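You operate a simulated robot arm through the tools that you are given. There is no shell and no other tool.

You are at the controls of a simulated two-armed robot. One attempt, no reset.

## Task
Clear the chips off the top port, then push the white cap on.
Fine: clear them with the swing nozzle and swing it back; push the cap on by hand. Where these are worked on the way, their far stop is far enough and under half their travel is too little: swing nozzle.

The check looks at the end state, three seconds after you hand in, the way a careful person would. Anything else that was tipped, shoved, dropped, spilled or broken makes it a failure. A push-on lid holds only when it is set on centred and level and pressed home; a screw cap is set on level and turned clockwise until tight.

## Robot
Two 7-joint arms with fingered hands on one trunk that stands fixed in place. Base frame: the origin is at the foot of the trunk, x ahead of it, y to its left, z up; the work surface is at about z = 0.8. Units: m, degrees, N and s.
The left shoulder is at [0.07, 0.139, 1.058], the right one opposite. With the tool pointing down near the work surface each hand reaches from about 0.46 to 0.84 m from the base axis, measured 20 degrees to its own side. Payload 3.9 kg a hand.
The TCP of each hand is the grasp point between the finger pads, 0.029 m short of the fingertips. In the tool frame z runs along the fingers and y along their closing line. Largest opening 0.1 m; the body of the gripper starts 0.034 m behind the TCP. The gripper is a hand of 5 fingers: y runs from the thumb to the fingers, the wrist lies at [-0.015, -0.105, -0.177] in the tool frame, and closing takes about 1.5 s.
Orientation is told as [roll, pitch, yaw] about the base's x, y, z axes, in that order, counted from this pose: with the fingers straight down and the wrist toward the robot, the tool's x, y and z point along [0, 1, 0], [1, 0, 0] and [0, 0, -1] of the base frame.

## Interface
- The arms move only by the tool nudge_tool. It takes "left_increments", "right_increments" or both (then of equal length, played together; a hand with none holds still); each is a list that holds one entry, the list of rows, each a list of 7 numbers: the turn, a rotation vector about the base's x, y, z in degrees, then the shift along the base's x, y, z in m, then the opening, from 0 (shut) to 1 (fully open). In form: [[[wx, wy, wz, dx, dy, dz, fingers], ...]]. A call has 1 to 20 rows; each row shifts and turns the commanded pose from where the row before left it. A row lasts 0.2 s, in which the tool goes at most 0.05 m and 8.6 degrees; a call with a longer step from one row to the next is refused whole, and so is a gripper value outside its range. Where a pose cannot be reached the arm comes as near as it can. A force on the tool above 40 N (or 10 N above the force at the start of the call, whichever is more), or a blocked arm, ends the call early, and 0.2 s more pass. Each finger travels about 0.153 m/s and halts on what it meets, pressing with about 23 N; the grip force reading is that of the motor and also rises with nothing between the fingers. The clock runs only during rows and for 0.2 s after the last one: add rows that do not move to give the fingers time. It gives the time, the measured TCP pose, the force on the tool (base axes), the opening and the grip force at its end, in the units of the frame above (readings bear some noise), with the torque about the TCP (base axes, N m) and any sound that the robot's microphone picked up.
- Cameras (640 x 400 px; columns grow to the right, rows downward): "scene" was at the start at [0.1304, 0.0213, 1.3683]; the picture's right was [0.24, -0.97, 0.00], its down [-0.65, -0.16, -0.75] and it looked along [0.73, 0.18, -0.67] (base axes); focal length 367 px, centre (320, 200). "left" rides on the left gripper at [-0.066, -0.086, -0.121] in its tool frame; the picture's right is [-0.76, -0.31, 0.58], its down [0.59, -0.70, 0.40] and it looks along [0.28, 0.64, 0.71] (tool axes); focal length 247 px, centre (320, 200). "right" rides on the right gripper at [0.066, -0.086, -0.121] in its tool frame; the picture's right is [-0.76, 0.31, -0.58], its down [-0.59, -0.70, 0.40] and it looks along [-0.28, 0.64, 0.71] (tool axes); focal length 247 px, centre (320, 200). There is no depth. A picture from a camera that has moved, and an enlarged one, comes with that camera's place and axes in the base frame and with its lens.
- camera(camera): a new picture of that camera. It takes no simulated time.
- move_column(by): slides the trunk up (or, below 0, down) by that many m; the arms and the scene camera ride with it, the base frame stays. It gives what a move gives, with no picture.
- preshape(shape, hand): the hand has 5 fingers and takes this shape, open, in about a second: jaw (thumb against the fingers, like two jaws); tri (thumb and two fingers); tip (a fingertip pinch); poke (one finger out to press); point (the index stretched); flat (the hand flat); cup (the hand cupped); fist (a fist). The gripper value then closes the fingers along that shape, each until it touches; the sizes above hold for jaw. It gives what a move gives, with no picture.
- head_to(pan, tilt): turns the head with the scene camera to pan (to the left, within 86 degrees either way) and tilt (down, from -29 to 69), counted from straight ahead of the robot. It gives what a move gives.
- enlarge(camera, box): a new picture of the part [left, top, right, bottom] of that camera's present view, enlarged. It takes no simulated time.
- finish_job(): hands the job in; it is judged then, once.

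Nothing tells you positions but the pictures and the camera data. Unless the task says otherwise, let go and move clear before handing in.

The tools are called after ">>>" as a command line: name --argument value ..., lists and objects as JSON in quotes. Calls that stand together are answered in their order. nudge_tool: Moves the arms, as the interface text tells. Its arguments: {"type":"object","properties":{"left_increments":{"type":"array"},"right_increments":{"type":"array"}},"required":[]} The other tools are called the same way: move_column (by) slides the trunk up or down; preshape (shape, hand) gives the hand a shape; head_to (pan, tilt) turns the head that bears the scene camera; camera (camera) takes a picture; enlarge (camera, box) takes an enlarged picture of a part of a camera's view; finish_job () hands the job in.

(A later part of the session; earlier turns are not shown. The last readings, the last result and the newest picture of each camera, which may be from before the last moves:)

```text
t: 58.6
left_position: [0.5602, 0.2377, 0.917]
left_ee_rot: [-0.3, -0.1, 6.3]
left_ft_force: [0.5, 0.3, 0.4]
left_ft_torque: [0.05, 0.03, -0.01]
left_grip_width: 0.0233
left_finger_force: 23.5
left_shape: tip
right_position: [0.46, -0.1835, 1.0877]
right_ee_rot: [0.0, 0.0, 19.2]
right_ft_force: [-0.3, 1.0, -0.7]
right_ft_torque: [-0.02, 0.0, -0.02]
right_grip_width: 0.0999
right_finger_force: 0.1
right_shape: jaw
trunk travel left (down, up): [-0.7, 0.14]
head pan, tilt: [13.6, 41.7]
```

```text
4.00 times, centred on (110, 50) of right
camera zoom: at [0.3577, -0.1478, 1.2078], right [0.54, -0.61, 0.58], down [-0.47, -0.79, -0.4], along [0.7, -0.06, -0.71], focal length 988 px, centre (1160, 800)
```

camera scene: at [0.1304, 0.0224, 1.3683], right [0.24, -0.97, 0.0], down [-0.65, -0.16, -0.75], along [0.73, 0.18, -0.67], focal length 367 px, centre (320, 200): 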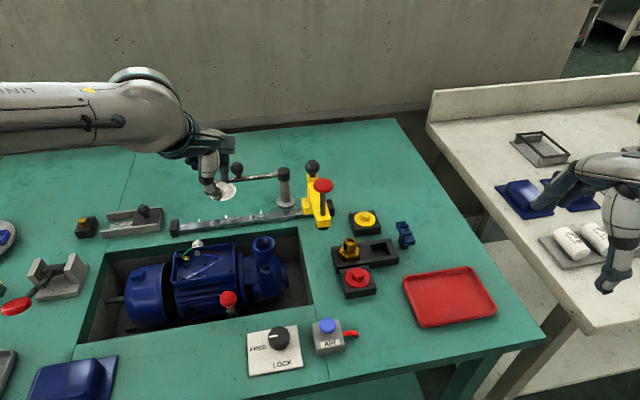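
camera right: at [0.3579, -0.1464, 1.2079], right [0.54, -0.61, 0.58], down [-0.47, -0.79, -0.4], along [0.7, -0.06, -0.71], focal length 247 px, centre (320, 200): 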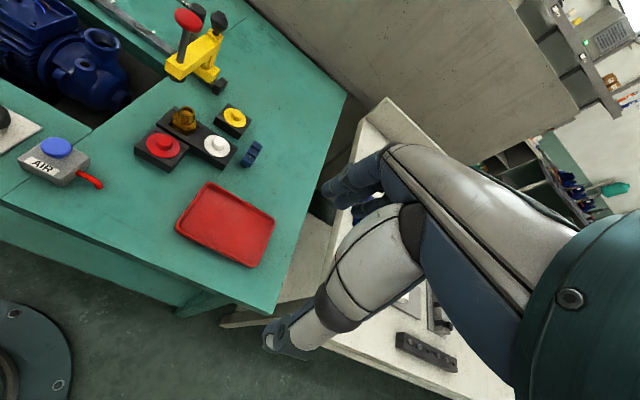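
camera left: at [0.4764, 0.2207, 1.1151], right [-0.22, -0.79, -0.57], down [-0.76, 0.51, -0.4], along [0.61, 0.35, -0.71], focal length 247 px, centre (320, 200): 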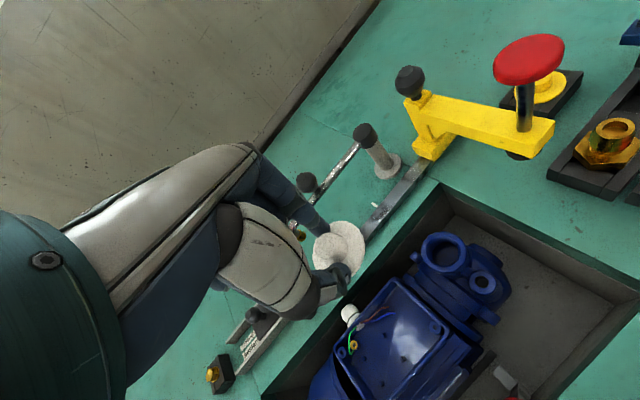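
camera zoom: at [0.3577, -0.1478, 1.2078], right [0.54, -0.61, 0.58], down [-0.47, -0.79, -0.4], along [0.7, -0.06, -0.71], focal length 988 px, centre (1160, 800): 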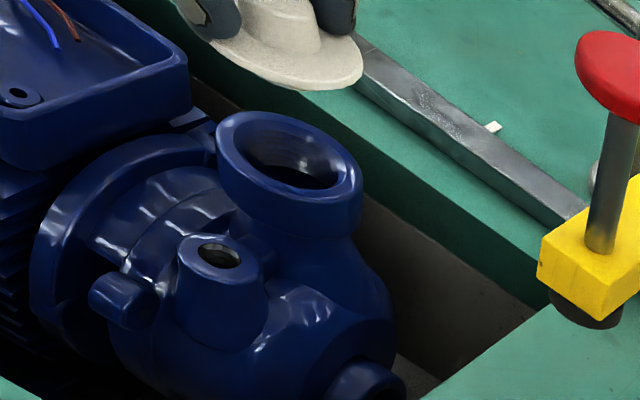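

Both views agree the cap is within about 2 mm of the port. I'll correct by +1.7 mm in y and +0.6 mm in x, then descend slowly, watching the force.

>>> nudge_tool --left_increments '[[[0, 0, 0, 0.0006, 0.0017, -0.005, 0.1], [0, 0, 0, 0, 0, -0.006, 0.1], [0, 0, 0, 0, 0, -0.006, 0.1], [0, 0, 0, 0, 0, -0.004, 0.1], [0, 0, 0, 0, 0, 0, 0.1]]]'

>>> enlarge --camera "left" --box '[280, 190, 400, 310]'

>>> enlarge --camera "scene" --box '[225, 205, 305, 275]'

>>> enlarge --camera "right" --box '[50, 0, 170, 100]'

```text
t: 59.8
left_position: [0.5614, 0.2403, 0.8952]
left_ee_rot: [-0.3, -0.1, 6.3]
left_ft_force: [-0.4, 0.3, -0.2]
left_ft_torque: [0.04, 0.0, 0.02]
left_grip_width: 0.0234
left_finger_force: 23.2
left_shape: tip
right_position: [0.4589, -0.1825, 1.0887]
right_ee_rot: [0.0, 0.0, 19.2]
right_ft_force: [0.1, -0.3, 0.1]
right_ft_torque: [-0.01, 0.01, 0.01]
right_grip_width: 0.0996
right_finger_force: 0.0
right_shape: jaw
trunk travel left (down, up): [-0.7, 0.14]
head pan, tilt: [13.6, 41.7]
```

```text
3.33 times, centred on (340, 250) of left
camera zoom: at [0.4838, 0.166, 1.0168], right [-0.22, -0.79, -0.57], down [-0.76, 0.51, -0.4], along [0.61, 0.35, -0.71], focal length 823 px, centre (253, 33)
```

zoom: 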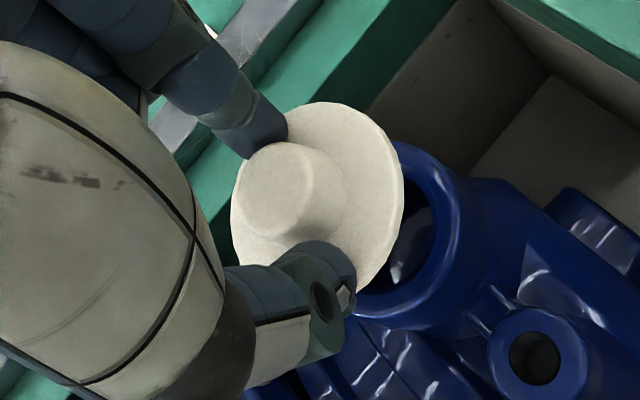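

```text
5.71 times, centred on (265, 240) of scene
camera zoom: at [0.1303, 0.0213, 1.3683], right [0.24, -0.97, 0.0], down [-0.65, -0.16, -0.75], along [0.73, 0.18, -0.67], focal length 2096 px, centre (634, -29)
```

zoom: 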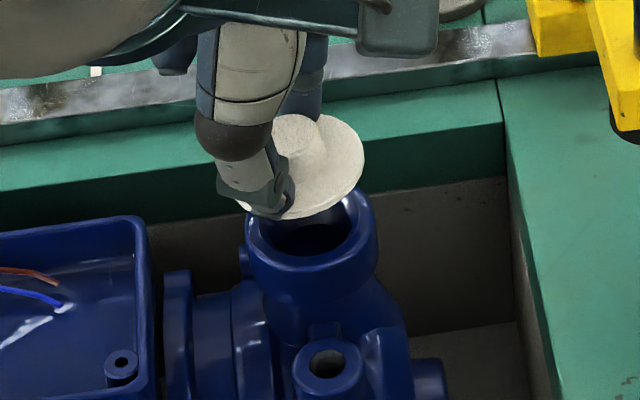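

```text
4.00 times, centred on (110, 50) of right
camera zoom: at [0.3573, -0.1476, 1.208], right [0.54, -0.61, 0.58], down [-0.47, -0.79, -0.4], along [0.7, -0.06, -0.71], focal length 988 px, centre (1160, 800)
```

zoom: 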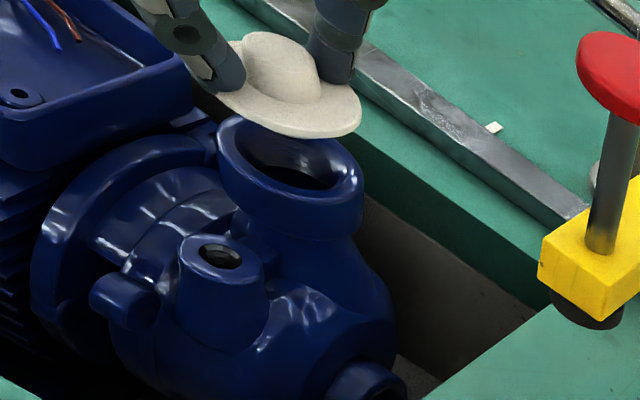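

All three views now show the cap centred over the port within about 1 mm. Lowering in small steps to feel for contact.

>>> nudge_tool --left_increments '[[[0, 0, 0, 0, 0, -0.004, 0.1], [0, 0, 0, 0, 0, -0.003, 0.1], [0, 0, 0, 0, 0, -0.003, 0.1], [0, 0, 0, 0, 0, -0.002, 0.1], [0, 0, 0, 0, 0, 0, 0.1]]]'

>>> enlarge --camera "scene" --box '[225, 205, 305, 275]'

>>> enlarge --camera "right" --box '[50, 0, 170, 100]'

```text
t: 61.0
left_position: [0.5611, 0.2392, 0.8827]
left_ee_rot: [-0.3, 0.1, 6.3]
left_ft_force: [0.8, 0.8, -0.2]
left_ft_torque: [0.01, 0.0, 0.01]
left_grip_width: 0.0234
left_finger_force: 22.5
left_shape: tip
right_position: [0.4592, -0.1831, 1.0874]
right_ee_rot: [0.0, 0.0, 19.2]
right_ft_force: [-0.2, -1.0, 0.1]
right_ft_torque: [-0.02, 0.0, -0.01]
right_grip_width: 0.0997
right_finger_force: 0.1
right_shape: jaw
trunk travel left (down, up): [-0.7, 0.14]
head pan, tilt: [13.6, 41.7]
```

```text
5.71 times, centred on (265, 240) of scene
camera zoom: at [0.1304, 0.0213, 1.3683], right [0.24, -0.97, 0.0], down [-0.65, -0.16, -0.75], along [0.73, 0.18, -0.67], focal length 2096 px, centre (634, -29)
```

zoom: 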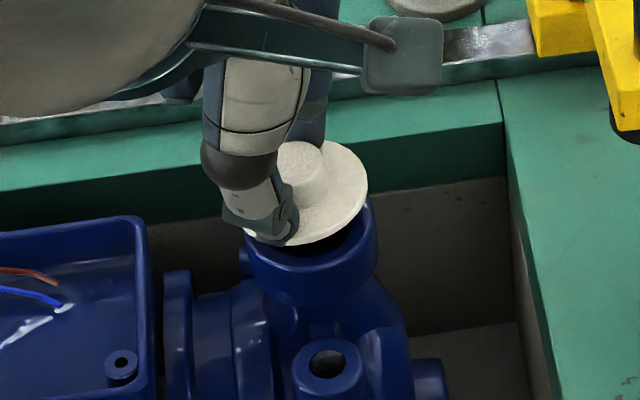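

```text
4.00 times, centred on (110, 50) of right
camera zoom: at [0.3574, -0.1477, 1.2079], right [0.54, -0.61, 0.58], down [-0.47, -0.79, -0.4], along [0.7, -0.06, -0.71], focal length 988 px, centre (1160, 800)
```

zoom: 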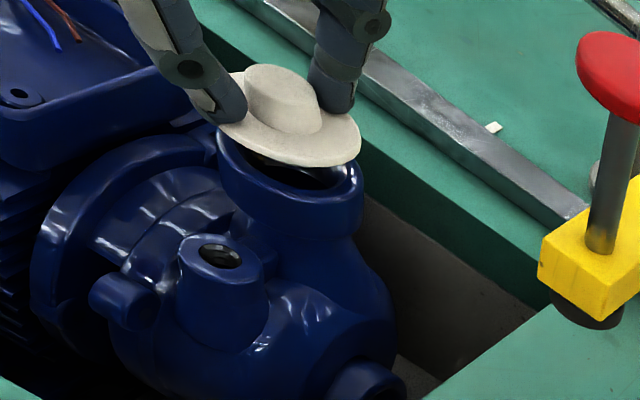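

No contact yet, and the cap is about 1 cm above the rim, still centred. Continuing down in 2 mm steps.

>>> nudge_tool --left_increments '[[[0, 0, 0, 0, 0, -0.002, 0.1], [0, 0, 0, 0, 0, -0.002, 0.1], [0, 0, 0, 0, 0, -0.002, 0.1], [0, 0, 0, 0, 0, 0, 0.1]]]'

>>> enlarge --camera "right" --box '[70, 10, 150, 70]'

>>> enlarge --camera "scene" --box '[235, 215, 295, 265]'

```text
t: 62.0
left_position: [0.5623, 0.2402, 0.8764]
left_ee_rot: [-0.4, 0.0, 6.4]
left_ft_force: [0.9, -1.3, -0.3]
left_ft_torque: [-0.07, -0.06, -0.03]
left_grip_width: 0.0231
left_finger_force: 23.3
left_shape: tip
right_position: [0.46, -0.1822, 1.0872]
right_ee_rot: [0.0, 0.0, 19.2]
right_ft_force: [0.3, 0.0, 0.6]
right_ft_torque: [-0.03, -0.01, 0.01]
right_grip_width: 0.0999
right_finger_force: 0.0
right_shape: jaw
trunk travel left (down, up): [-0.7, 0.14]
head pan, tilt: [13.6, 41.7]
```

```text
6.67 times, centred on (110, 40) of right
camera zoom: at [0.3575, -0.148, 1.2079], right [0.54, -0.61, 0.58], down [-0.47, -0.79, -0.4], along [0.7, -0.06, -0.71], focal length 1646 px, centre (1720, 1267)
```

zoom: 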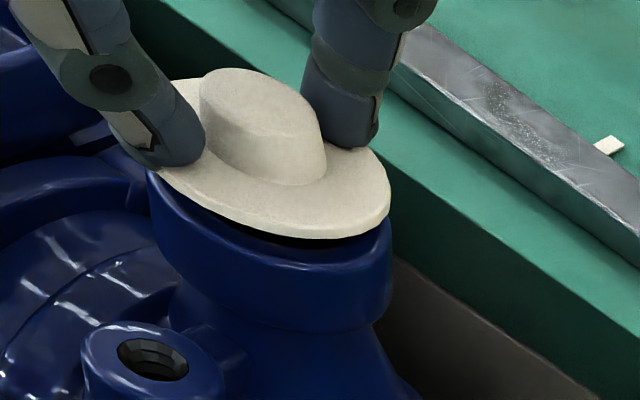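

```text
8.00 times, centred on (265, 240) of scene
camera zoom: at [0.1305, 0.0209, 1.3683], right [0.24, -0.97, 0.0], down [-0.65, -0.16, -0.75], along [0.73, 0.18, -0.67], focal length 2935 px, centre (760, -120)
```

zoom: 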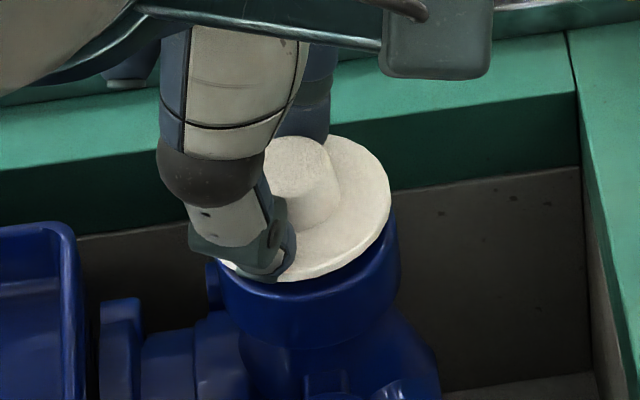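

The cap is just above the rim and centred. I'll continue down until it touches and seats.

>>> nudge_tool --left_increments '[[[0, 0, 0, 0, 0, -0.0015, 0.1], [0, 0, 0, 0, 0, -0.0015, 0.1], [0, 0, 0, 0, 0, -0.0015, 0.1], [0, 0, 0, 0, 0, 0, 0.1]]]'

>>> enlarge --camera "right" --box '[70, 10, 150, 70]'

>>> enlarge --camera "scene" --box '[235, 215, 295, 265]'

```text
t: 63.0
left_position: [0.5625, 0.2405, 0.8712]
left_ee_rot: [-0.2, 0.1, 6.3]
left_ft_force: [-0.3, -2.4, -5.5]
left_ft_torque: [-0.08, 0.18, -0.06]
left_grip_width: 0.0221
left_finger_force: 23.3
left_shape: tip
right_position: [0.4602, -0.1817, 1.0868]
right_ee_rot: [-0.1, 0.0, 19.3]
right_ft_force: [0.0, -0.3, 0.1]
right_ft_torque: [0.02, -0.03, 0.03]
right_grip_width: 0.0997
right_finger_force: 0.1
right_shape: jaw
trunk travel left (down, up): [-0.7, 0.14]
head pan, tilt: [13.6, 41.7]
```

```text
6.67 times, centred on (110, 40) of right
camera zoom: at [0.3579, -0.1478, 1.2077], right [0.54, -0.61, 0.58], down [-0.47, -0.79, -0.4], along [0.7, -0.06, -0.71], focal length 1646 px, centre (1720, 1267)
```

zoom: 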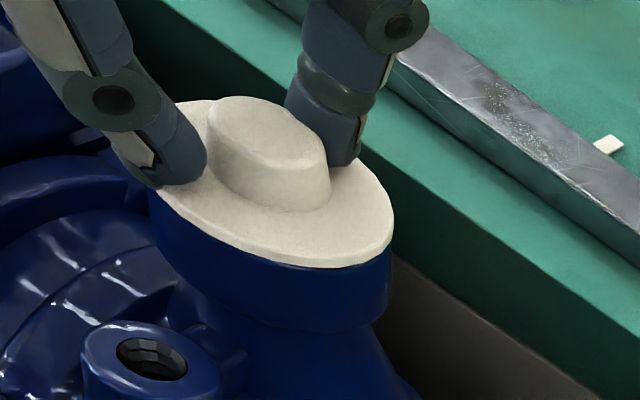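

```text
8.00 times, centred on (265, 240) of scene
camera zoom: at [0.131, 0.0211, 1.3682], right [0.24, -0.97, 0.0], down [-0.65, -0.16, -0.75], along [0.73, 0.18, -0.67], focal length 2935 px, centre (760, -120)
```

zoom: 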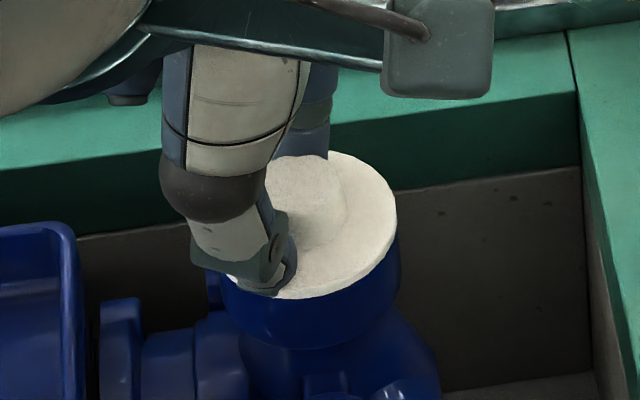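

The cap has dropped flush onto the rim. It now pulls slightly away from my fingers, so it has engaged. I'll release gently and lift off, then press the boss centre with closed fingertips.

>>> nudge_tool --left_increments '[[[0, 0, 0, 0, 0, 0, 0.18], [0, 0, 0, 0, 0, 0, 0.25], [0, 0, 0, 0, 0, 0, 0.32], [0, 0, 0, 0, 0, 0, 0.4], [0, 0, 0, 0, 0, 0, 0.4], [0, 0, 0, 0, 0, 0, 0.4]]]'

>>> enlarge --camera "right" --box '[70, 10, 150, 70]'

>>> enlarge --camera "left" --box '[280, 190, 400, 310]'

```text
t: 64.4
left_position: [0.5607, 0.2402, 0.8715]
left_ee_rot: [-0.3, 0.1, 6.2]
left_ft_force: [0.2, 0.8, -0.8]
left_ft_torque: [-0.02, 0.03, -0.04]
left_grip_width: 0.0394
left_finger_force: 0.0
left_shape: tip
right_position: [0.4595, -0.1824, 1.0871]
right_ee_rot: [0.0, 0.1, 19.2]
right_ft_force: [-0.1, -0.5, -0.3]
right_ft_torque: [0.03, 0.02, 0.01]
right_grip_width: 0.1
right_finger_force: 0.1
right_shape: jaw
trunk travel left (down, up): [-0.7, 0.14]
head pan, tilt: [13.6, 41.7]
```

```text
6.67 times, centred on (110, 40) of right
camera zoom: at [0.3575, -0.1477, 1.2079], right [0.54, -0.61, 0.58], down [-0.47, -0.79, -0.4], along [0.7, -0.06, -0.71], focal length 1646 px, centre (1720, 1267)
```

zoom: 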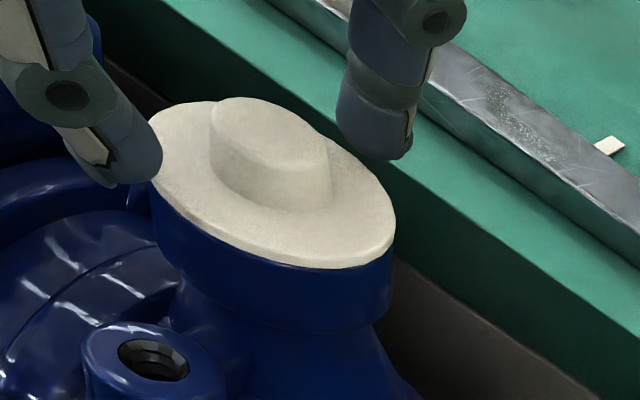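

```text
3.33 times, centred on (340, 250) of left
camera zoom: at [0.4837, 0.1661, 0.9934], right [-0.22, -0.79, -0.57], down [-0.76, 0.51, -0.4], along [0.61, 0.35, -0.71], focal length 823 px, centre (253, 33)
```

zoom: 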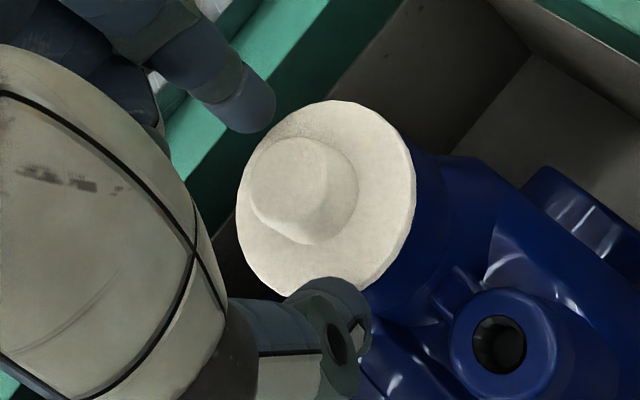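

The cap sits level and centred on the rim. I'll lift, close the fingertips, centre over the boss, and then press down.

>>> nudge_tool --left_increments '[[[0, 0, 0, 0, 0, 0.01, 0.4], [0, 0, 0, 0, 0, 0.015, 0.4], [0, 0, 0, 0, 0, 0.02, 0.4], [0, 0, 0, 0, -0.002, 0, 0.2], [0, 0, 0, 0, -0.002, 0, 0], [0, 0, 0, 0, 0, 0, 0], [0, 0, 0, 0, 0, 0, 0], [0, 0, 0, 0, 0, 0, 0]]]'

>>> enlarge --camera "left" --box '[280, 190, 400, 310]'

>>> enlarge --camera "right" --box '[60, 0, 160, 80]'

>>> enlarge --camera "scene" --box '[225, 195, 305, 265]'

```text
t: 66.2
left_position: [0.5603, 0.2354, 0.9149]
left_ee_rot: [-0.3, -0.1, 6.3]
left_ft_force: [0.5, -0.2, 0.2]
left_ft_torque: [-0.01, 0.03, 0.01]
left_grip_width: 0.0
left_finger_force: 22.7
left_shape: tip
right_position: [0.4591, -0.1823, 1.0872]
right_ee_rot: [-0.1, 0.0, 19.1]
right_ft_force: [-1.1, -0.1, 0.3]
right_ft_torque: [-0.03, -0.01, 0.02]
right_grip_width: 0.0995
right_finger_force: 0.1
right_shape: jaw
trunk travel left (down, up): [-0.7, 0.14]
head pan, tilt: [13.6, 41.7]
```

```text
3.33 times, centred on (340, 250) of left
camera zoom: at [0.483, 0.1613, 1.0376], right [-0.22, -0.79, -0.57], down [-0.76, 0.51, -0.4], along [0.61, 0.35, -0.71], focal length 823 px, centre (253, 33)
```

zoom: 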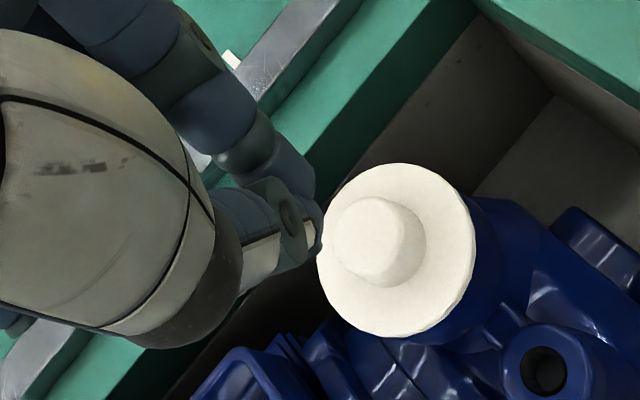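

```text
5.00 times, centred on (110, 40) of right
camera zoom: at [0.3574, -0.1477, 1.208], right [0.54, -0.61, 0.58], down [-0.47, -0.79, -0.4], along [0.7, -0.06, -0.71], focal length 1235 px, centre (1370, 1000)
```

zoom: 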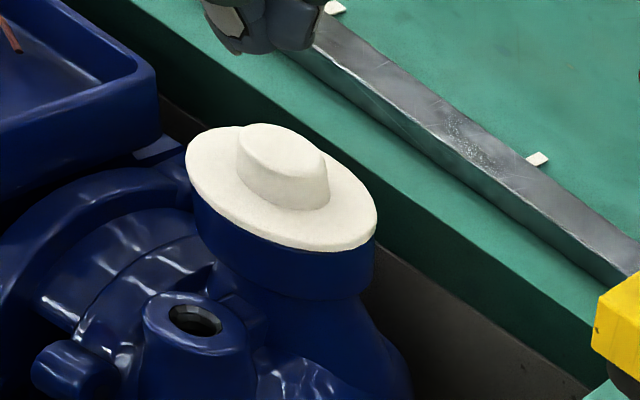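

```text
5.71 times, centred on (265, 230) of scene
camera zoom: at [0.1304, 0.0213, 1.3683], right [0.24, -0.97, 0.0], down [-0.65, -0.16, -0.75], along [0.73, 0.18, -0.67], focal length 2096 px, centre (634, 29)
```

zoom: 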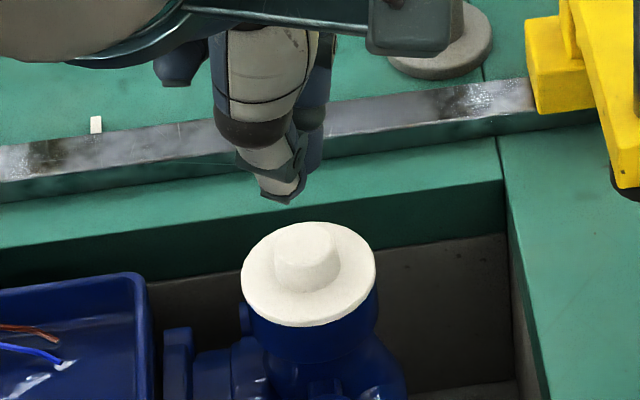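

The cap looks level and centred from the scene and right views. I'll shift 2 mm toward the boss centre and lower until just above contact.

>>> nudge_tool --left_increments '[[[0, 0, 0, 0.0005, -0.002, -0.008, 0], [0, 0, 0, 0, 0, -0.008, 0], [0, 0, 0, 0, 0, -0.006, 0], [0, 0, 0, 0, 0, 0, 0]]]'

>>> enlarge --camera "right" --box '[60, 0, 160, 80]'

>>> enlarge --camera "scene" --box '[225, 195, 305, 265]'

>>> enlarge --camera "left" --box '[280, 190, 400, 310]'

```text
t: 67.2
left_position: [0.5612, 0.2343, 0.8952]
left_ee_rot: [-0.2, 0.0, 6.3]
left_ft_force: [0.1, 0.0, -0.3]
left_ft_torque: [0.02, 0.01, 0.01]
left_grip_width: 0.0002
left_finger_force: 23.2
left_shape: tip
right_position: [0.4588, -0.1816, 1.0876]
right_ee_rot: [0.0, 0.0, 19.2]
right_ft_force: [-0.7, 0.3, 1.1]
right_ft_torque: [0.01, -0.03, -0.02]
right_grip_width: 0.0995
right_finger_force: 0.1
right_shape: jaw
trunk travel left (down, up): [-0.7, 0.14]
head pan, tilt: [13.6, 41.7]
```

```text
5.00 times, centred on (110, 40) of right
camera zoom: at [0.3574, -0.1477, 1.208], right [0.54, -0.61, 0.58], down [-0.47, -0.79, -0.4], along [0.7, -0.06, -0.71], focal length 1235 px, centre (1370, 1000)
```

zoom: 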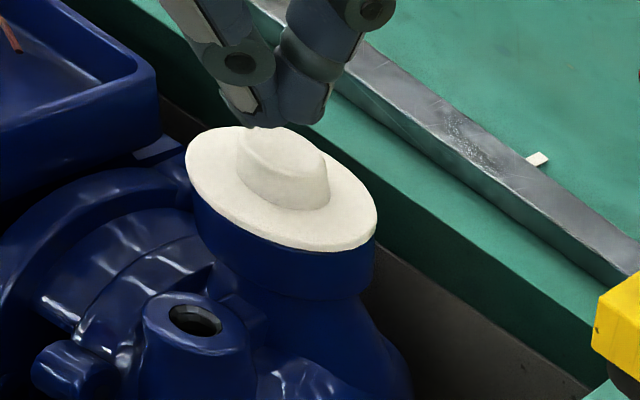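

```text
5.71 times, centred on (265, 230) of scene
camera zoom: at [0.1304, 0.0213, 1.3683], right [0.24, -0.97, 0.0], down [-0.65, -0.16, -0.75], along [0.73, 0.18, -0.67], focal length 2096 px, centre (634, 29)
```

zoom: 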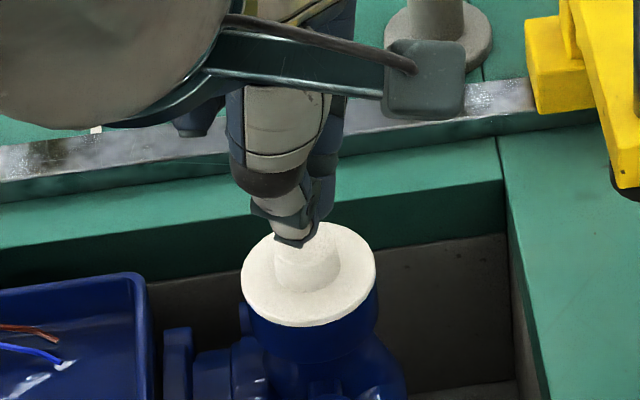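

```text
3.33 times, centred on (340, 250) of left
camera zoom: at [0.4842, 0.1597, 1.0162], right [-0.22, -0.79, -0.57], down [-0.76, 0.51, -0.4], along [0.61, 0.35, -0.71], focal length 823 px, centre (253, 33)
```

zoom: 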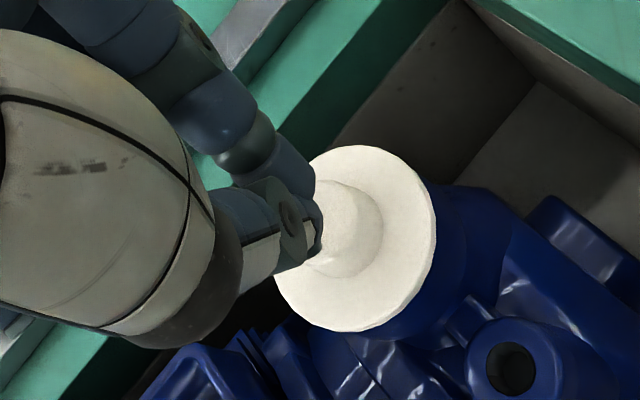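

All three views suggest shifting about 2–3 mm toward -y/+x. I'll apply that and lower gently to contact.

>>> nudge_tool --left_increments '[[[0, 0, 0, 0.002, -0.003, 0, 0], [0, 0, 0, 0, 0, -0.004, 0], [0, 0, 0, 0, 0, -0.003, 0], [0, 0, 0, 0, 0, -0.002, 0], [0, 0, 0, 0, 0, 0, 0]]]'

>>> enlarge --camera "right" --box '[60, 0, 160, 80]'

>>> enlarge --camera "scene" --box '[225, 195, 305, 265]'

>>> enlarge --camera "left" --box '[280, 190, 400, 310]'

```text
t: 68.4
left_position: [0.5645, 0.2311, 0.8864]
left_ee_rot: [-0.3, -0.1, 6.4]
left_ft_force: [0.1, 0.5, 1.1]
left_ft_torque: [-0.02, -0.01, 0.0]
left_grip_width: 0.0002
left_finger_force: 22.9
left_shape: tip
right_position: [0.4581, -0.1821, 1.0876]
right_ee_rot: [0.1, 0.1, 19.3]
right_ft_force: [0.6, 1.0, 0.4]
right_ft_torque: [-0.02, 0.0, -0.04]
right_grip_width: 0.0994
right_finger_force: 0.0
right_shape: jaw
trunk travel left (down, up): [-0.7, 0.14]
head pan, tilt: [13.6, 41.7]
```

```text
5.00 times, centred on (110, 40) of right
camera zoom: at [0.3573, -0.1477, 1.208], right [0.54, -0.61, 0.58], down [-0.47, -0.79, -0.4], along [0.7, -0.06, -0.71], focal length 1235 px, centre (1370, 1000)
```

zoom: 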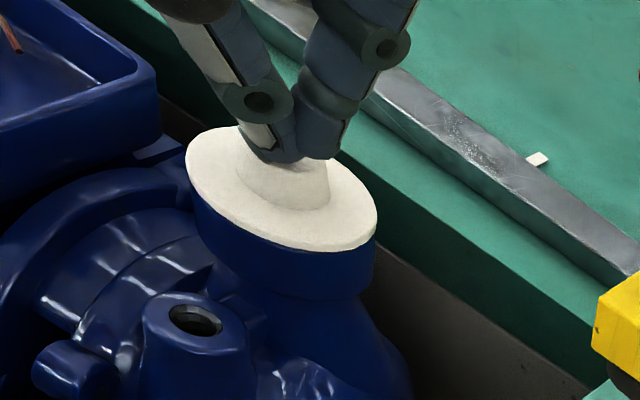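

```text
5.71 times, centred on (265, 230) of scene
camera zoom: at [0.1303, 0.0212, 1.3683], right [0.24, -0.97, 0.0], down [-0.65, -0.16, -0.75], along [0.73, 0.18, -0.67], focal length 2096 px, centre (634, 29)
```

zoom: 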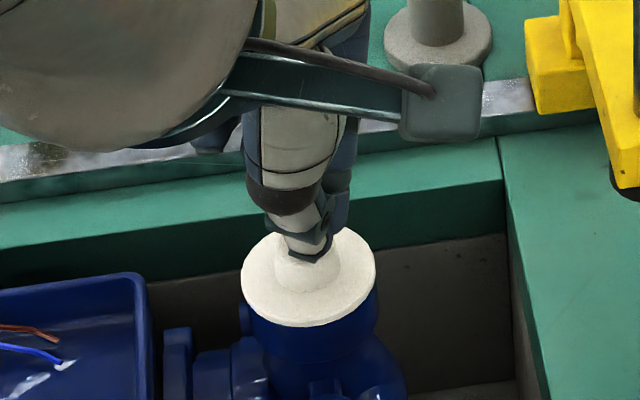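

```text
3.33 times, centred on (340, 250) of left
camera zoom: at [0.4862, 0.1566, 1.0074], right [-0.22, -0.79, -0.57], down [-0.76, 0.51, -0.4], along [0.61, 0.35, -0.71], focal length 823 px, centre (253, 33)
```

zoom: 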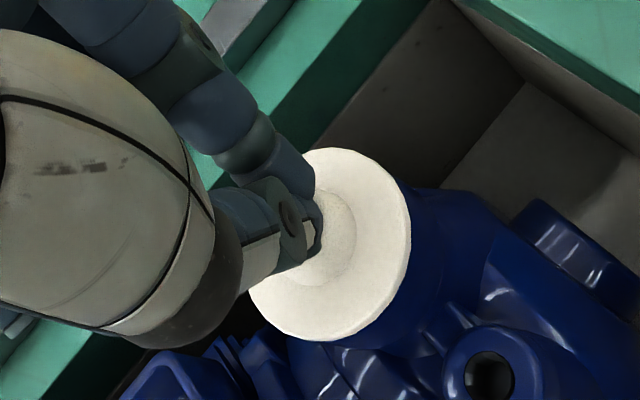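

The tips sit on the boss top in all views. I'll trim 1.5 mm back in y and press down progressively.

>>> nudge_tool --left_increments '[[[0, 0, 0, -0.0005, 0.0015, 0, 0], [0, 0, 0, 0, 0, -0.002, 0], [0, 0, 0, 0, 0, -0.002, 0], [0, 0, 0, 0, 0, -0.001, 0], [0, 0, 0, 0, 0, 0, 0]]]'

```text
t: 69.6
left_position: [0.5621, 0.2313, 0.8846]
left_ee_rot: [-0.3, -0.5, 6.3]
left_ft_force: [-2.5, -2.5, 26.3]
left_ft_torque: [-0.07, 0.26, 0.02]
left_grip_width: 0.0002
left_finger_force: 23.0
left_shape: tip
right_position: [0.4552, -0.1837, 1.0893]
right_ee_rot: [-0.1, -0.2, 19.2]
right_ft_force: [-0.6, 0.0, -0.3]
right_ft_torque: [0.02, 0.0, -0.01]
right_grip_width: 0.0998
right_finger_force: 0.0
right_shape: jaw
trunk travel left (down, up): [-0.7, 0.14]
head pan, tilt: [13.6, 41.7]
```

26 N on the boss, but the torque shows the thumb tip contacting about 1 cm toward -x. I'll lift, shift so the contact is over the boss centre, and press again.

>>> nudge_tool --left_increments '[[[0, 0, 0, 0, 0, 0.006, 0], [0, 0, 0, 0.004, 0, 0.003, 0], [0, 0, 0, 0.004, 0, 0, 0], [0, 0, 0, 0, 0, -0.004, 0], [0, 0, 0, 0, 0, -0.003, 0], [0, 0, 0, 0, 0, 0, 0]]]'

>>> enlarge --camera "right" --box '[60, 0, 160, 80]'

>>> enlarge --camera "scene" --box '[225, 195, 305, 265]'

```text
t: 71.0
left_position: [0.5716, 0.2325, 0.8847]
left_ee_rot: [-0.3, -0.4, 6.3]
left_ft_force: [-0.5, -1.8, 11.2]
left_ft_torque: [-0.02, 0.09, 0.04]
left_grip_width: 0.0
left_finger_force: 23.3
left_shape: tip
right_position: [0.4582, -0.1827, 1.0895]
right_ee_rot: [0.0, -0.2, 19.2]
right_ft_force: [-0.4, 0.4, -0.3]
right_ft_torque: [0.03, 0.0, 0.0]
right_grip_width: 0.0999
right_finger_force: 0.0
right_shape: jaw
trunk travel left (down, up): [-0.7, 0.14]
head pan, tilt: [13.6, 41.7]
```

```text
5.00 times, centred on (110, 40) of right
camera zoom: at [0.3558, -0.1483, 1.2085], right [0.54, -0.61, 0.58], down [-0.47, -0.79, -0.4], along [0.7, -0.06, -0.71], focal length 1235 px, centre (1370, 1000)
```

zoom: 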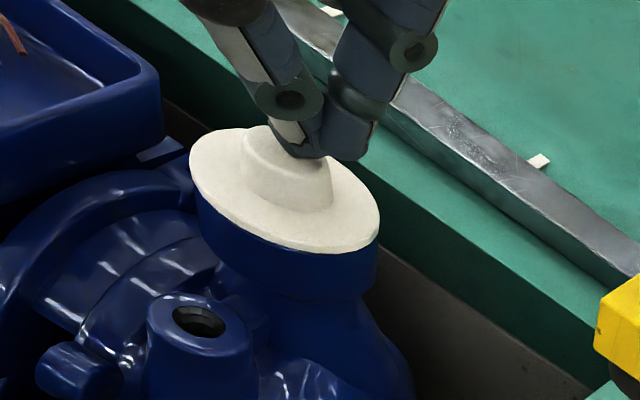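

```text
5.71 times, centred on (265, 230) of scene
camera zoom: at [0.1285, 0.0205, 1.3686], right [0.24, -0.97, 0.0], down [-0.65, -0.16, -0.75], along [0.73, 0.18, -0.66], focal length 2096 px, centre (634, 29)
```

zoom: 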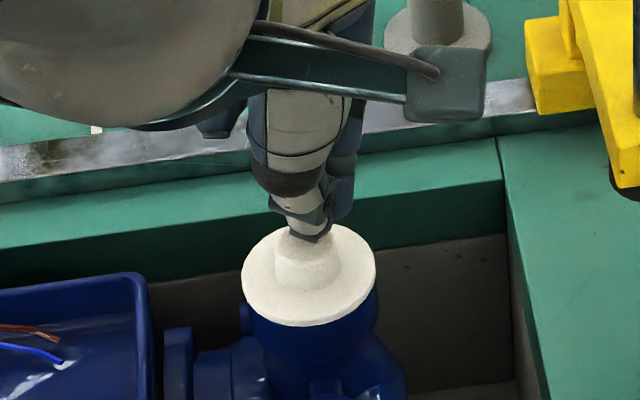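

Contact is now near the boss centre (11 N, small torque). I'll recentre 4 mm in y and press firmly, up to near the 40 N limit.

>>> nudge_tool --left_increments '[[[0, 0, 0, 0, 0, 0.005, 0], [0, 0, 0, -0.001, 0.004, 0, 0], [0, 0, 0, 0, 0, -0.004, 0], [0, 0, 0, 0, 0, -0.003, 0], [0, 0, 0, 0, 0, -0.002, 0], [0, 0, 0, 0, 0, -0.001, 0], [0, 0, 0, 0, 0, -0.001, 0], [0, 0, 0, 0, 0, 0, 0]]]'

>>> enlarge --camera "right" --box '[60, 0, 160, 80]'

>>> enlarge --camera "scene" --box '[225, 195, 305, 265]'

```text
t: 73.0
left_position: [0.5736, 0.2368, 0.8769]
left_ee_rot: [-0.4, -0.3, 6.3]
left_ft_force: [0.8, 0.5, 0.5]
left_ft_torque: [-0.03, 0.03, 0.01]
left_grip_width: 0.0
left_finger_force: 22.9
left_shape: tip
right_position: [0.4617, -0.1809, 1.0867]
right_ee_rot: [0.0, 0.2, 19.1]
right_ft_force: [1.1, 0.7, 1.0]
right_ft_torque: [0.0, 0.01, 0.0]
right_grip_width: 0.0998
right_finger_force: 0.0
right_shape: jaw
trunk travel left (down, up): [-0.7, 0.14]
head pan, tilt: [13.6, 41.7]
stopped in row 8 (left hand): the force on the tool passed its limit at 40 N (the readings are from after the stop); the commanded pose is now the measured one
```

```text
5.00 times, centred on (110, 40) of right
camera zoom: at [0.3599, -0.1461, 1.2065], right [0.54, -0.61, 0.58], down [-0.47, -0.79, -0.4], along [0.7, -0.06, -0.71], focal length 1235 px, centre (1370, 1000)
```

zoom: 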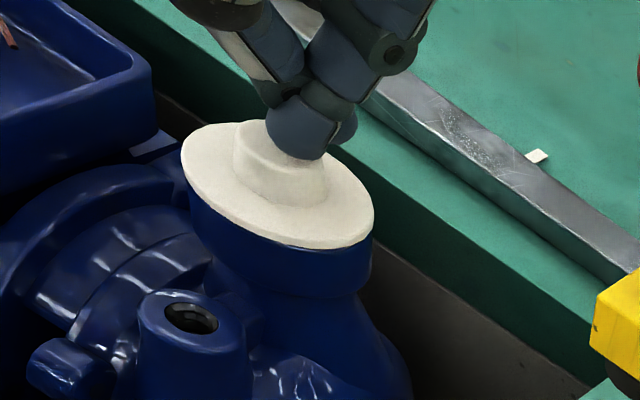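

```text
5.71 times, centred on (265, 230) of scene
camera zoom: at [0.1332, 0.0229, 1.367], right [0.24, -0.97, 0.0], down [-0.65, -0.16, -0.74], along [0.72, 0.18, -0.67], focal length 2096 px, centre (634, 29)
```

zoom: 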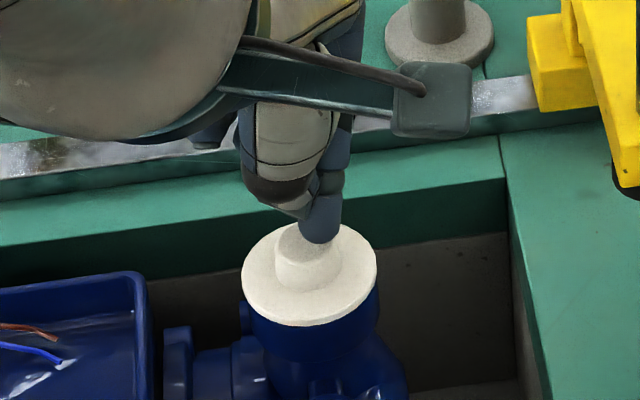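

The press hit 40 N and the pinched fingers slipped aside a little. I'll lift away and inspect how the cap is seated.

>>> nudge_tool --left_increments '[[[0, 0, 0, 0, 0, 0.015, 0], [0, 0, 0, 0, 0, 0.025, 0], [0, 0, 0, 0, 0.01, 0.03, 0], [0, 0, 0, -0.01, 0.03, 0.02, 0.3], [0, 0, 0, -0.01, 0.03, 0, 0.3], [0, 0, 0, 0, 0, 0, 0.3]]]'

>>> enlarge --camera "scene" --box '[235, 215, 295, 265]'

>>> enlarge --camera "right" --box '[70, 10, 150, 70]'

>>> enlarge --camera "left" --box '[340, 180, 480, 300]'

```text
t: 74.4
left_position: [0.5531, 0.3071, 0.9682]
left_ee_rot: [-0.3, -0.4, 6.2]
left_ft_force: [0.0, 0.4, 0.2]
left_ft_torque: [0.01, 0.02, 0.01]
left_grip_width: 0.0302
left_finger_force: 0.0
left_shape: tip
right_position: [0.46, -0.1835, 1.0883]
right_ee_rot: [0.0, 0.0, 19.1]
right_ft_force: [-0.2, -0.7, 0.4]
right_ft_torque: [0.03, -0.02, 0.0]
right_grip_width: 0.0998
right_finger_force: 0.0
right_shape: jaw
trunk travel left (down, up): [-0.7, 0.14]
head pan, tilt: [13.6, 41.7]
```

```text
8.00 times, centred on (265, 240) of scene
camera zoom: at [0.1305, 0.0203, 1.3683], right [0.24, -0.97, 0.0], down [-0.65, -0.16, -0.75], along [0.73, 0.18, -0.67], focal length 2935 px, centre (760, -120)
```

zoom: 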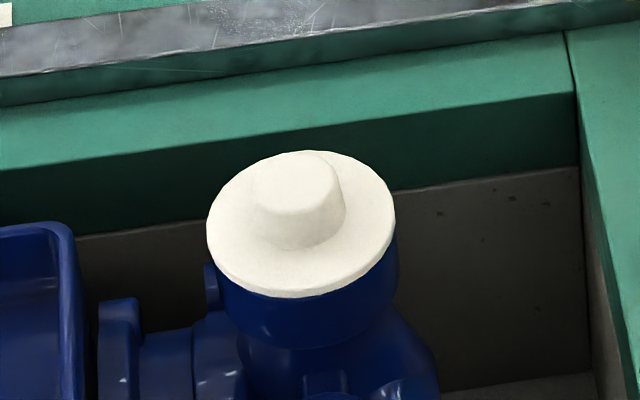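

```text
6.67 times, centred on (110, 40) of right
camera zoom: at [0.3575, -0.1485, 1.2078], right [0.54, -0.61, 0.58], down [-0.47, -0.79, -0.4], along [0.7, -0.06, -0.71], focal length 1646 px, centre (1720, 1267)
```

zoom: 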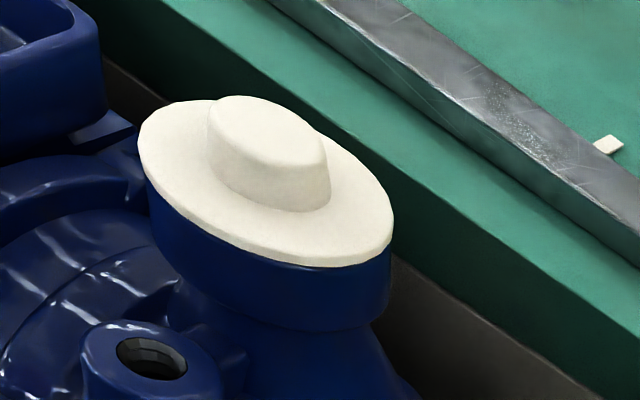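

```text
3.33 times, centred on (410, 240) of left
camera zoom: at [0.4745, 0.232, 1.09], right [-0.22, -0.79, -0.58], down [-0.76, 0.51, -0.41], along [0.61, 0.35, -0.71], focal length 823 px, centre (20, 67)
```

zoom: 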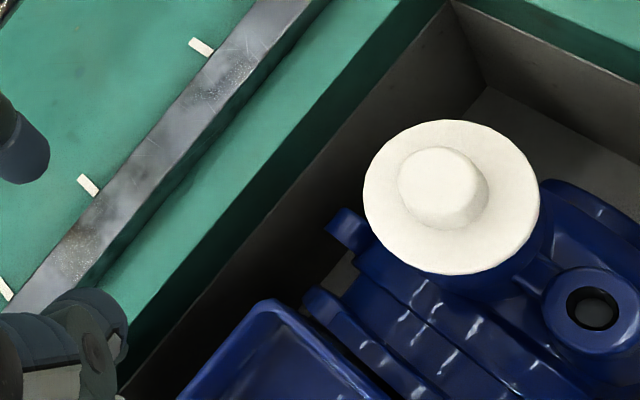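

The cap looks level and fully covers the rim. I'll zoom in strongly on the seam to check whether it's fully home.

>>> enlarge --camera "scene" --box '[247, 230, 279, 260]'

>>> enlarge --camera "right" --box '[80, 22, 126, 58]'

>>> enlarge --camera "left" --box '[405, 190, 485, 270]'

```text
13.33 times, centred on (263, 245) of scene
camera zoom: at [0.1305, 0.0203, 1.3683], right [0.24, -0.97, 0.0], down [-0.65, -0.16, -0.75], along [0.73, 0.18, -0.67], focal length 4892 px, centre (1080, -400)
```

zoom: 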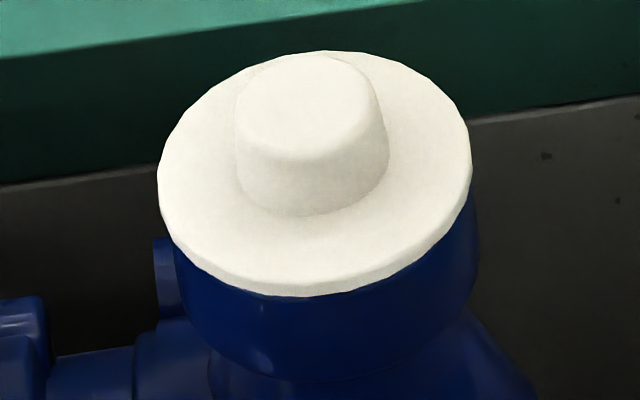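

```text
11.11 times, centred on (103, 40) of right
camera zoom: at [0.3575, -0.1485, 1.2078], right [0.54, -0.61, 0.58], down [-0.47, -0.79, -0.4], along [0.7, -0.06, -0.71], focal length 2744 px, centre (2731, 1978)
```

zoom: 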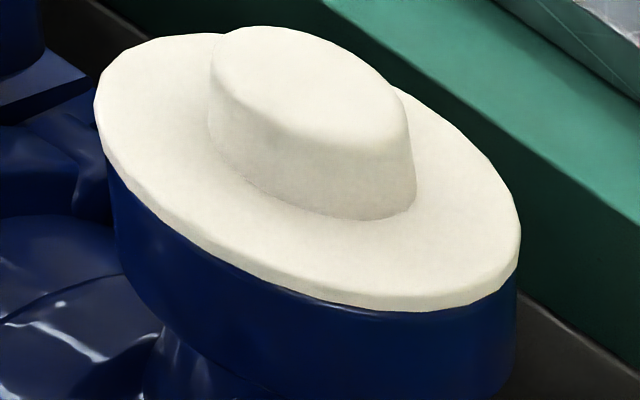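

```text
5.00 times, centred on (445, 230) of left
camera zoom: at [0.4745, 0.232, 1.09], right [-0.22, -0.79, -0.58], down [-0.76, 0.51, -0.41], along [0.61, 0.35, -0.71], focal length 1235 px, centre (-305, 50)
```

zoom: 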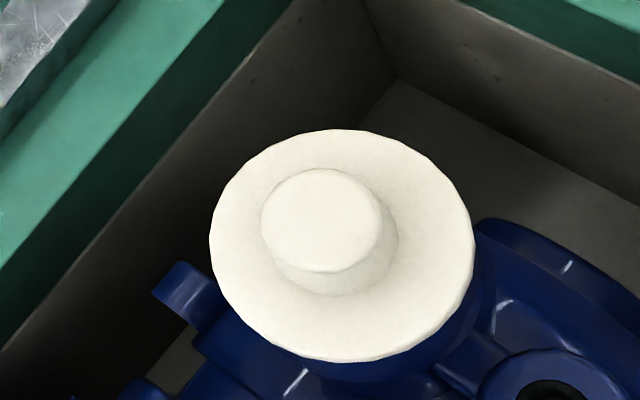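

The disc appears flush all round and centred within about 1 mm. To be sure it's pressed home, I'll make one more firm central press with the single-finger "poke" shape, and I'll look at that shape first.

>>> preshape --shape "poke" --hand "left"

>>> camera --camera "left"

>>> enlarge --camera "scene" --box '[180, 130, 300, 260]'

>>> enlarge --camera "right" --box '[0, 0, 160, 100]'

```text
t: 75.3
left_position: [0.5525, 0.3073, 0.9688]
left_ee_rot: [-0.3, -0.4, 6.3]
left_ft_force: [0.9, -0.4, -0.4]
left_ft_torque: [-0.02, 0.01, 0.0]
left_grip_width: 0.0
left_finger_force: 0.1
left_shape: poke
right_position: [0.4601, -0.1819, 1.0868]
right_ee_rot: [0.0, 0.0, 19.1]
right_ft_force: [-1.0, -0.9, -0.3]
right_ft_torque: [0.01, -0.01, 0.0]
right_grip_width: 0.0999
right_finger_force: 0.1
right_shape: jaw
trunk travel left (down, up): [-0.7, 0.14]
head pan, tilt: [13.6, 41.7]
```

```text
taken
camera left: at [0.4747, 0.2325, 1.0898], right [-0.22, -0.79, -0.57], down [-0.76, 0.51, -0.41], along [0.61, 0.35, -0.71], focal length 247 px, centre (320, 200)
```

left: 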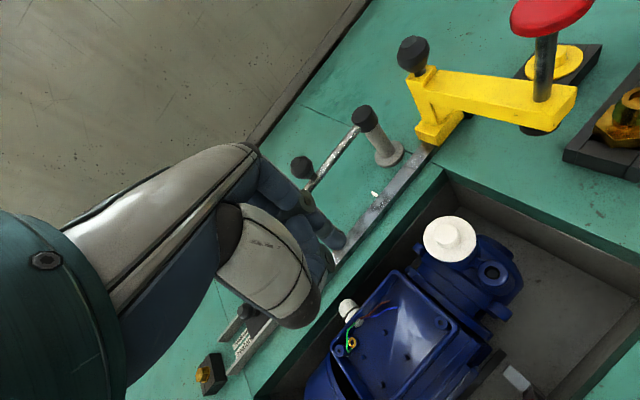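

```text
3.08 times, centred on (240, 195) of scene
camera zoom: at [0.1305, 0.0212, 1.3683], right [0.24, -0.97, 0.0], down [-0.65, -0.16, -0.75], along [0.73, 0.18, -0.67], focal length 1129 px, centre (566, 215)
```

zoom: 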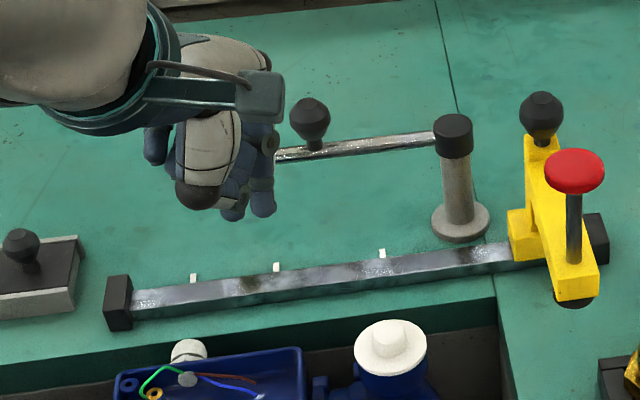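

```text
4.00 times, centred on (80, 50) of right
camera zoom: at [0.3575, -0.1477, 1.2079], right [0.54, -0.61, 0.58], down [-0.47, -0.79, -0.4], along [0.7, -0.06, -0.71], focal length 988 px, centre (1280, 800)
```

zoom: 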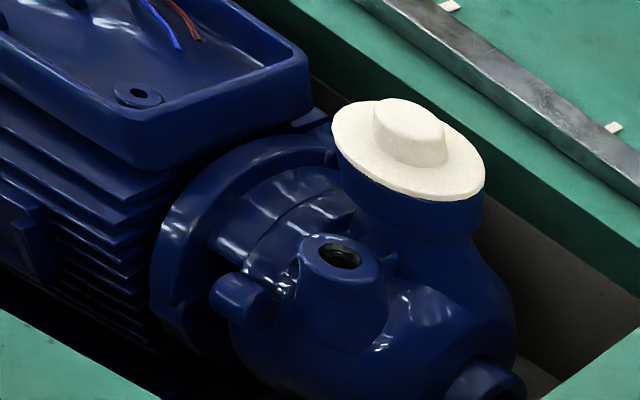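

The poke fingertip sits about 3 cm beyond the TCP, slightly offset. I'll bring it over the boss and lower to just above contact to verify alignment.

>>> nudge_tool --left_increments '[[[0, 0, 0, 0.001, -0.022, 0, 0], [0, 0, 0, 0.001, -0.022, 0, 0], [0, 0, 0, 0.001, -0.022, 0, 0], [0, 0, 0, 0, 0, -0.025, 0], [0, 0, 0, 0, 0, -0.025, 0], [0, 0, 0, 0, 0, -0.018, 0], [0, 0, 0, 0, 0, 0, 0]]]'

>>> enlarge --camera "left" --box '[280, 190, 400, 310]'

>>> enlarge --camera "scene" --box '[225, 195, 305, 265]'

>>> enlarge --camera "right" --box '[60, 0, 160, 80]'

```text
t: 76.9
left_position: [0.5564, 0.2394, 0.901]
left_ee_rot: [-0.4, -0.4, 6.2]
left_ft_force: [0.3, 0.0, -0.3]
left_ft_torque: [0.01, -0.01, 0.01]
left_grip_width: 0.0002
left_finger_force: 0.0
left_shape: poke
right_position: [0.4593, -0.1824, 1.0876]
right_ee_rot: [0.0, 0.0, 19.1]
right_ft_force: [-0.1, 0.2, 0.0]
right_ft_torque: [0.03, 0.01, 0.0]
right_grip_width: 0.0998
right_finger_force: 0.0
right_shape: jaw
trunk travel left (down, up): [-0.7, 0.14]
head pan, tilt: [13.6, 41.7]
```

```text
3.33 times, centred on (340, 250) of left
camera zoom: at [0.4781, 0.1653, 1.0221], right [-0.22, -0.79, -0.57], down [-0.76, 0.51, -0.41], along [0.61, 0.35, -0.71], focal length 823 px, centre (253, 33)
```

zoom: 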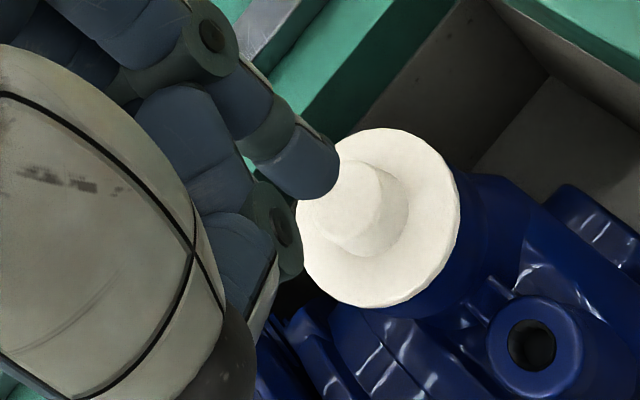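

```text
5.71 times, centred on (265, 230) of scene
camera zoom: at [0.1301, 0.0213, 1.3683], right [0.24, -0.97, 0.0], down [-0.65, -0.16, -0.75], along [0.73, 0.18, -0.67], focal length 2096 px, centre (634, 29)
```

zoom: 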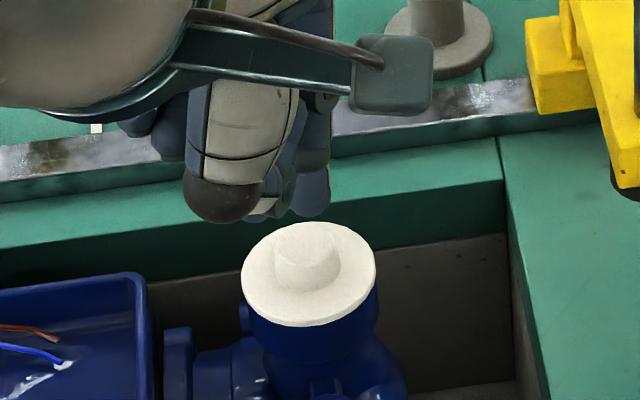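

```text
5.00 times, centred on (110, 40) of right
camera zoom: at [0.3572, -0.1476, 1.2081], right [0.54, -0.61, 0.58], down [-0.47, -0.79, -0.4], along [0.7, -0.06, -0.71], focal length 1235 px, centre (1370, 1000)
```

zoom: 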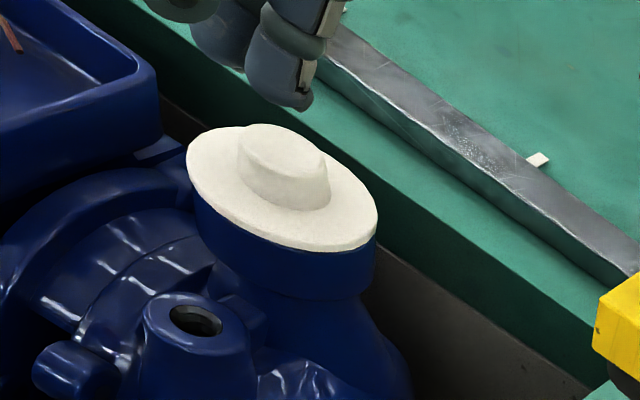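

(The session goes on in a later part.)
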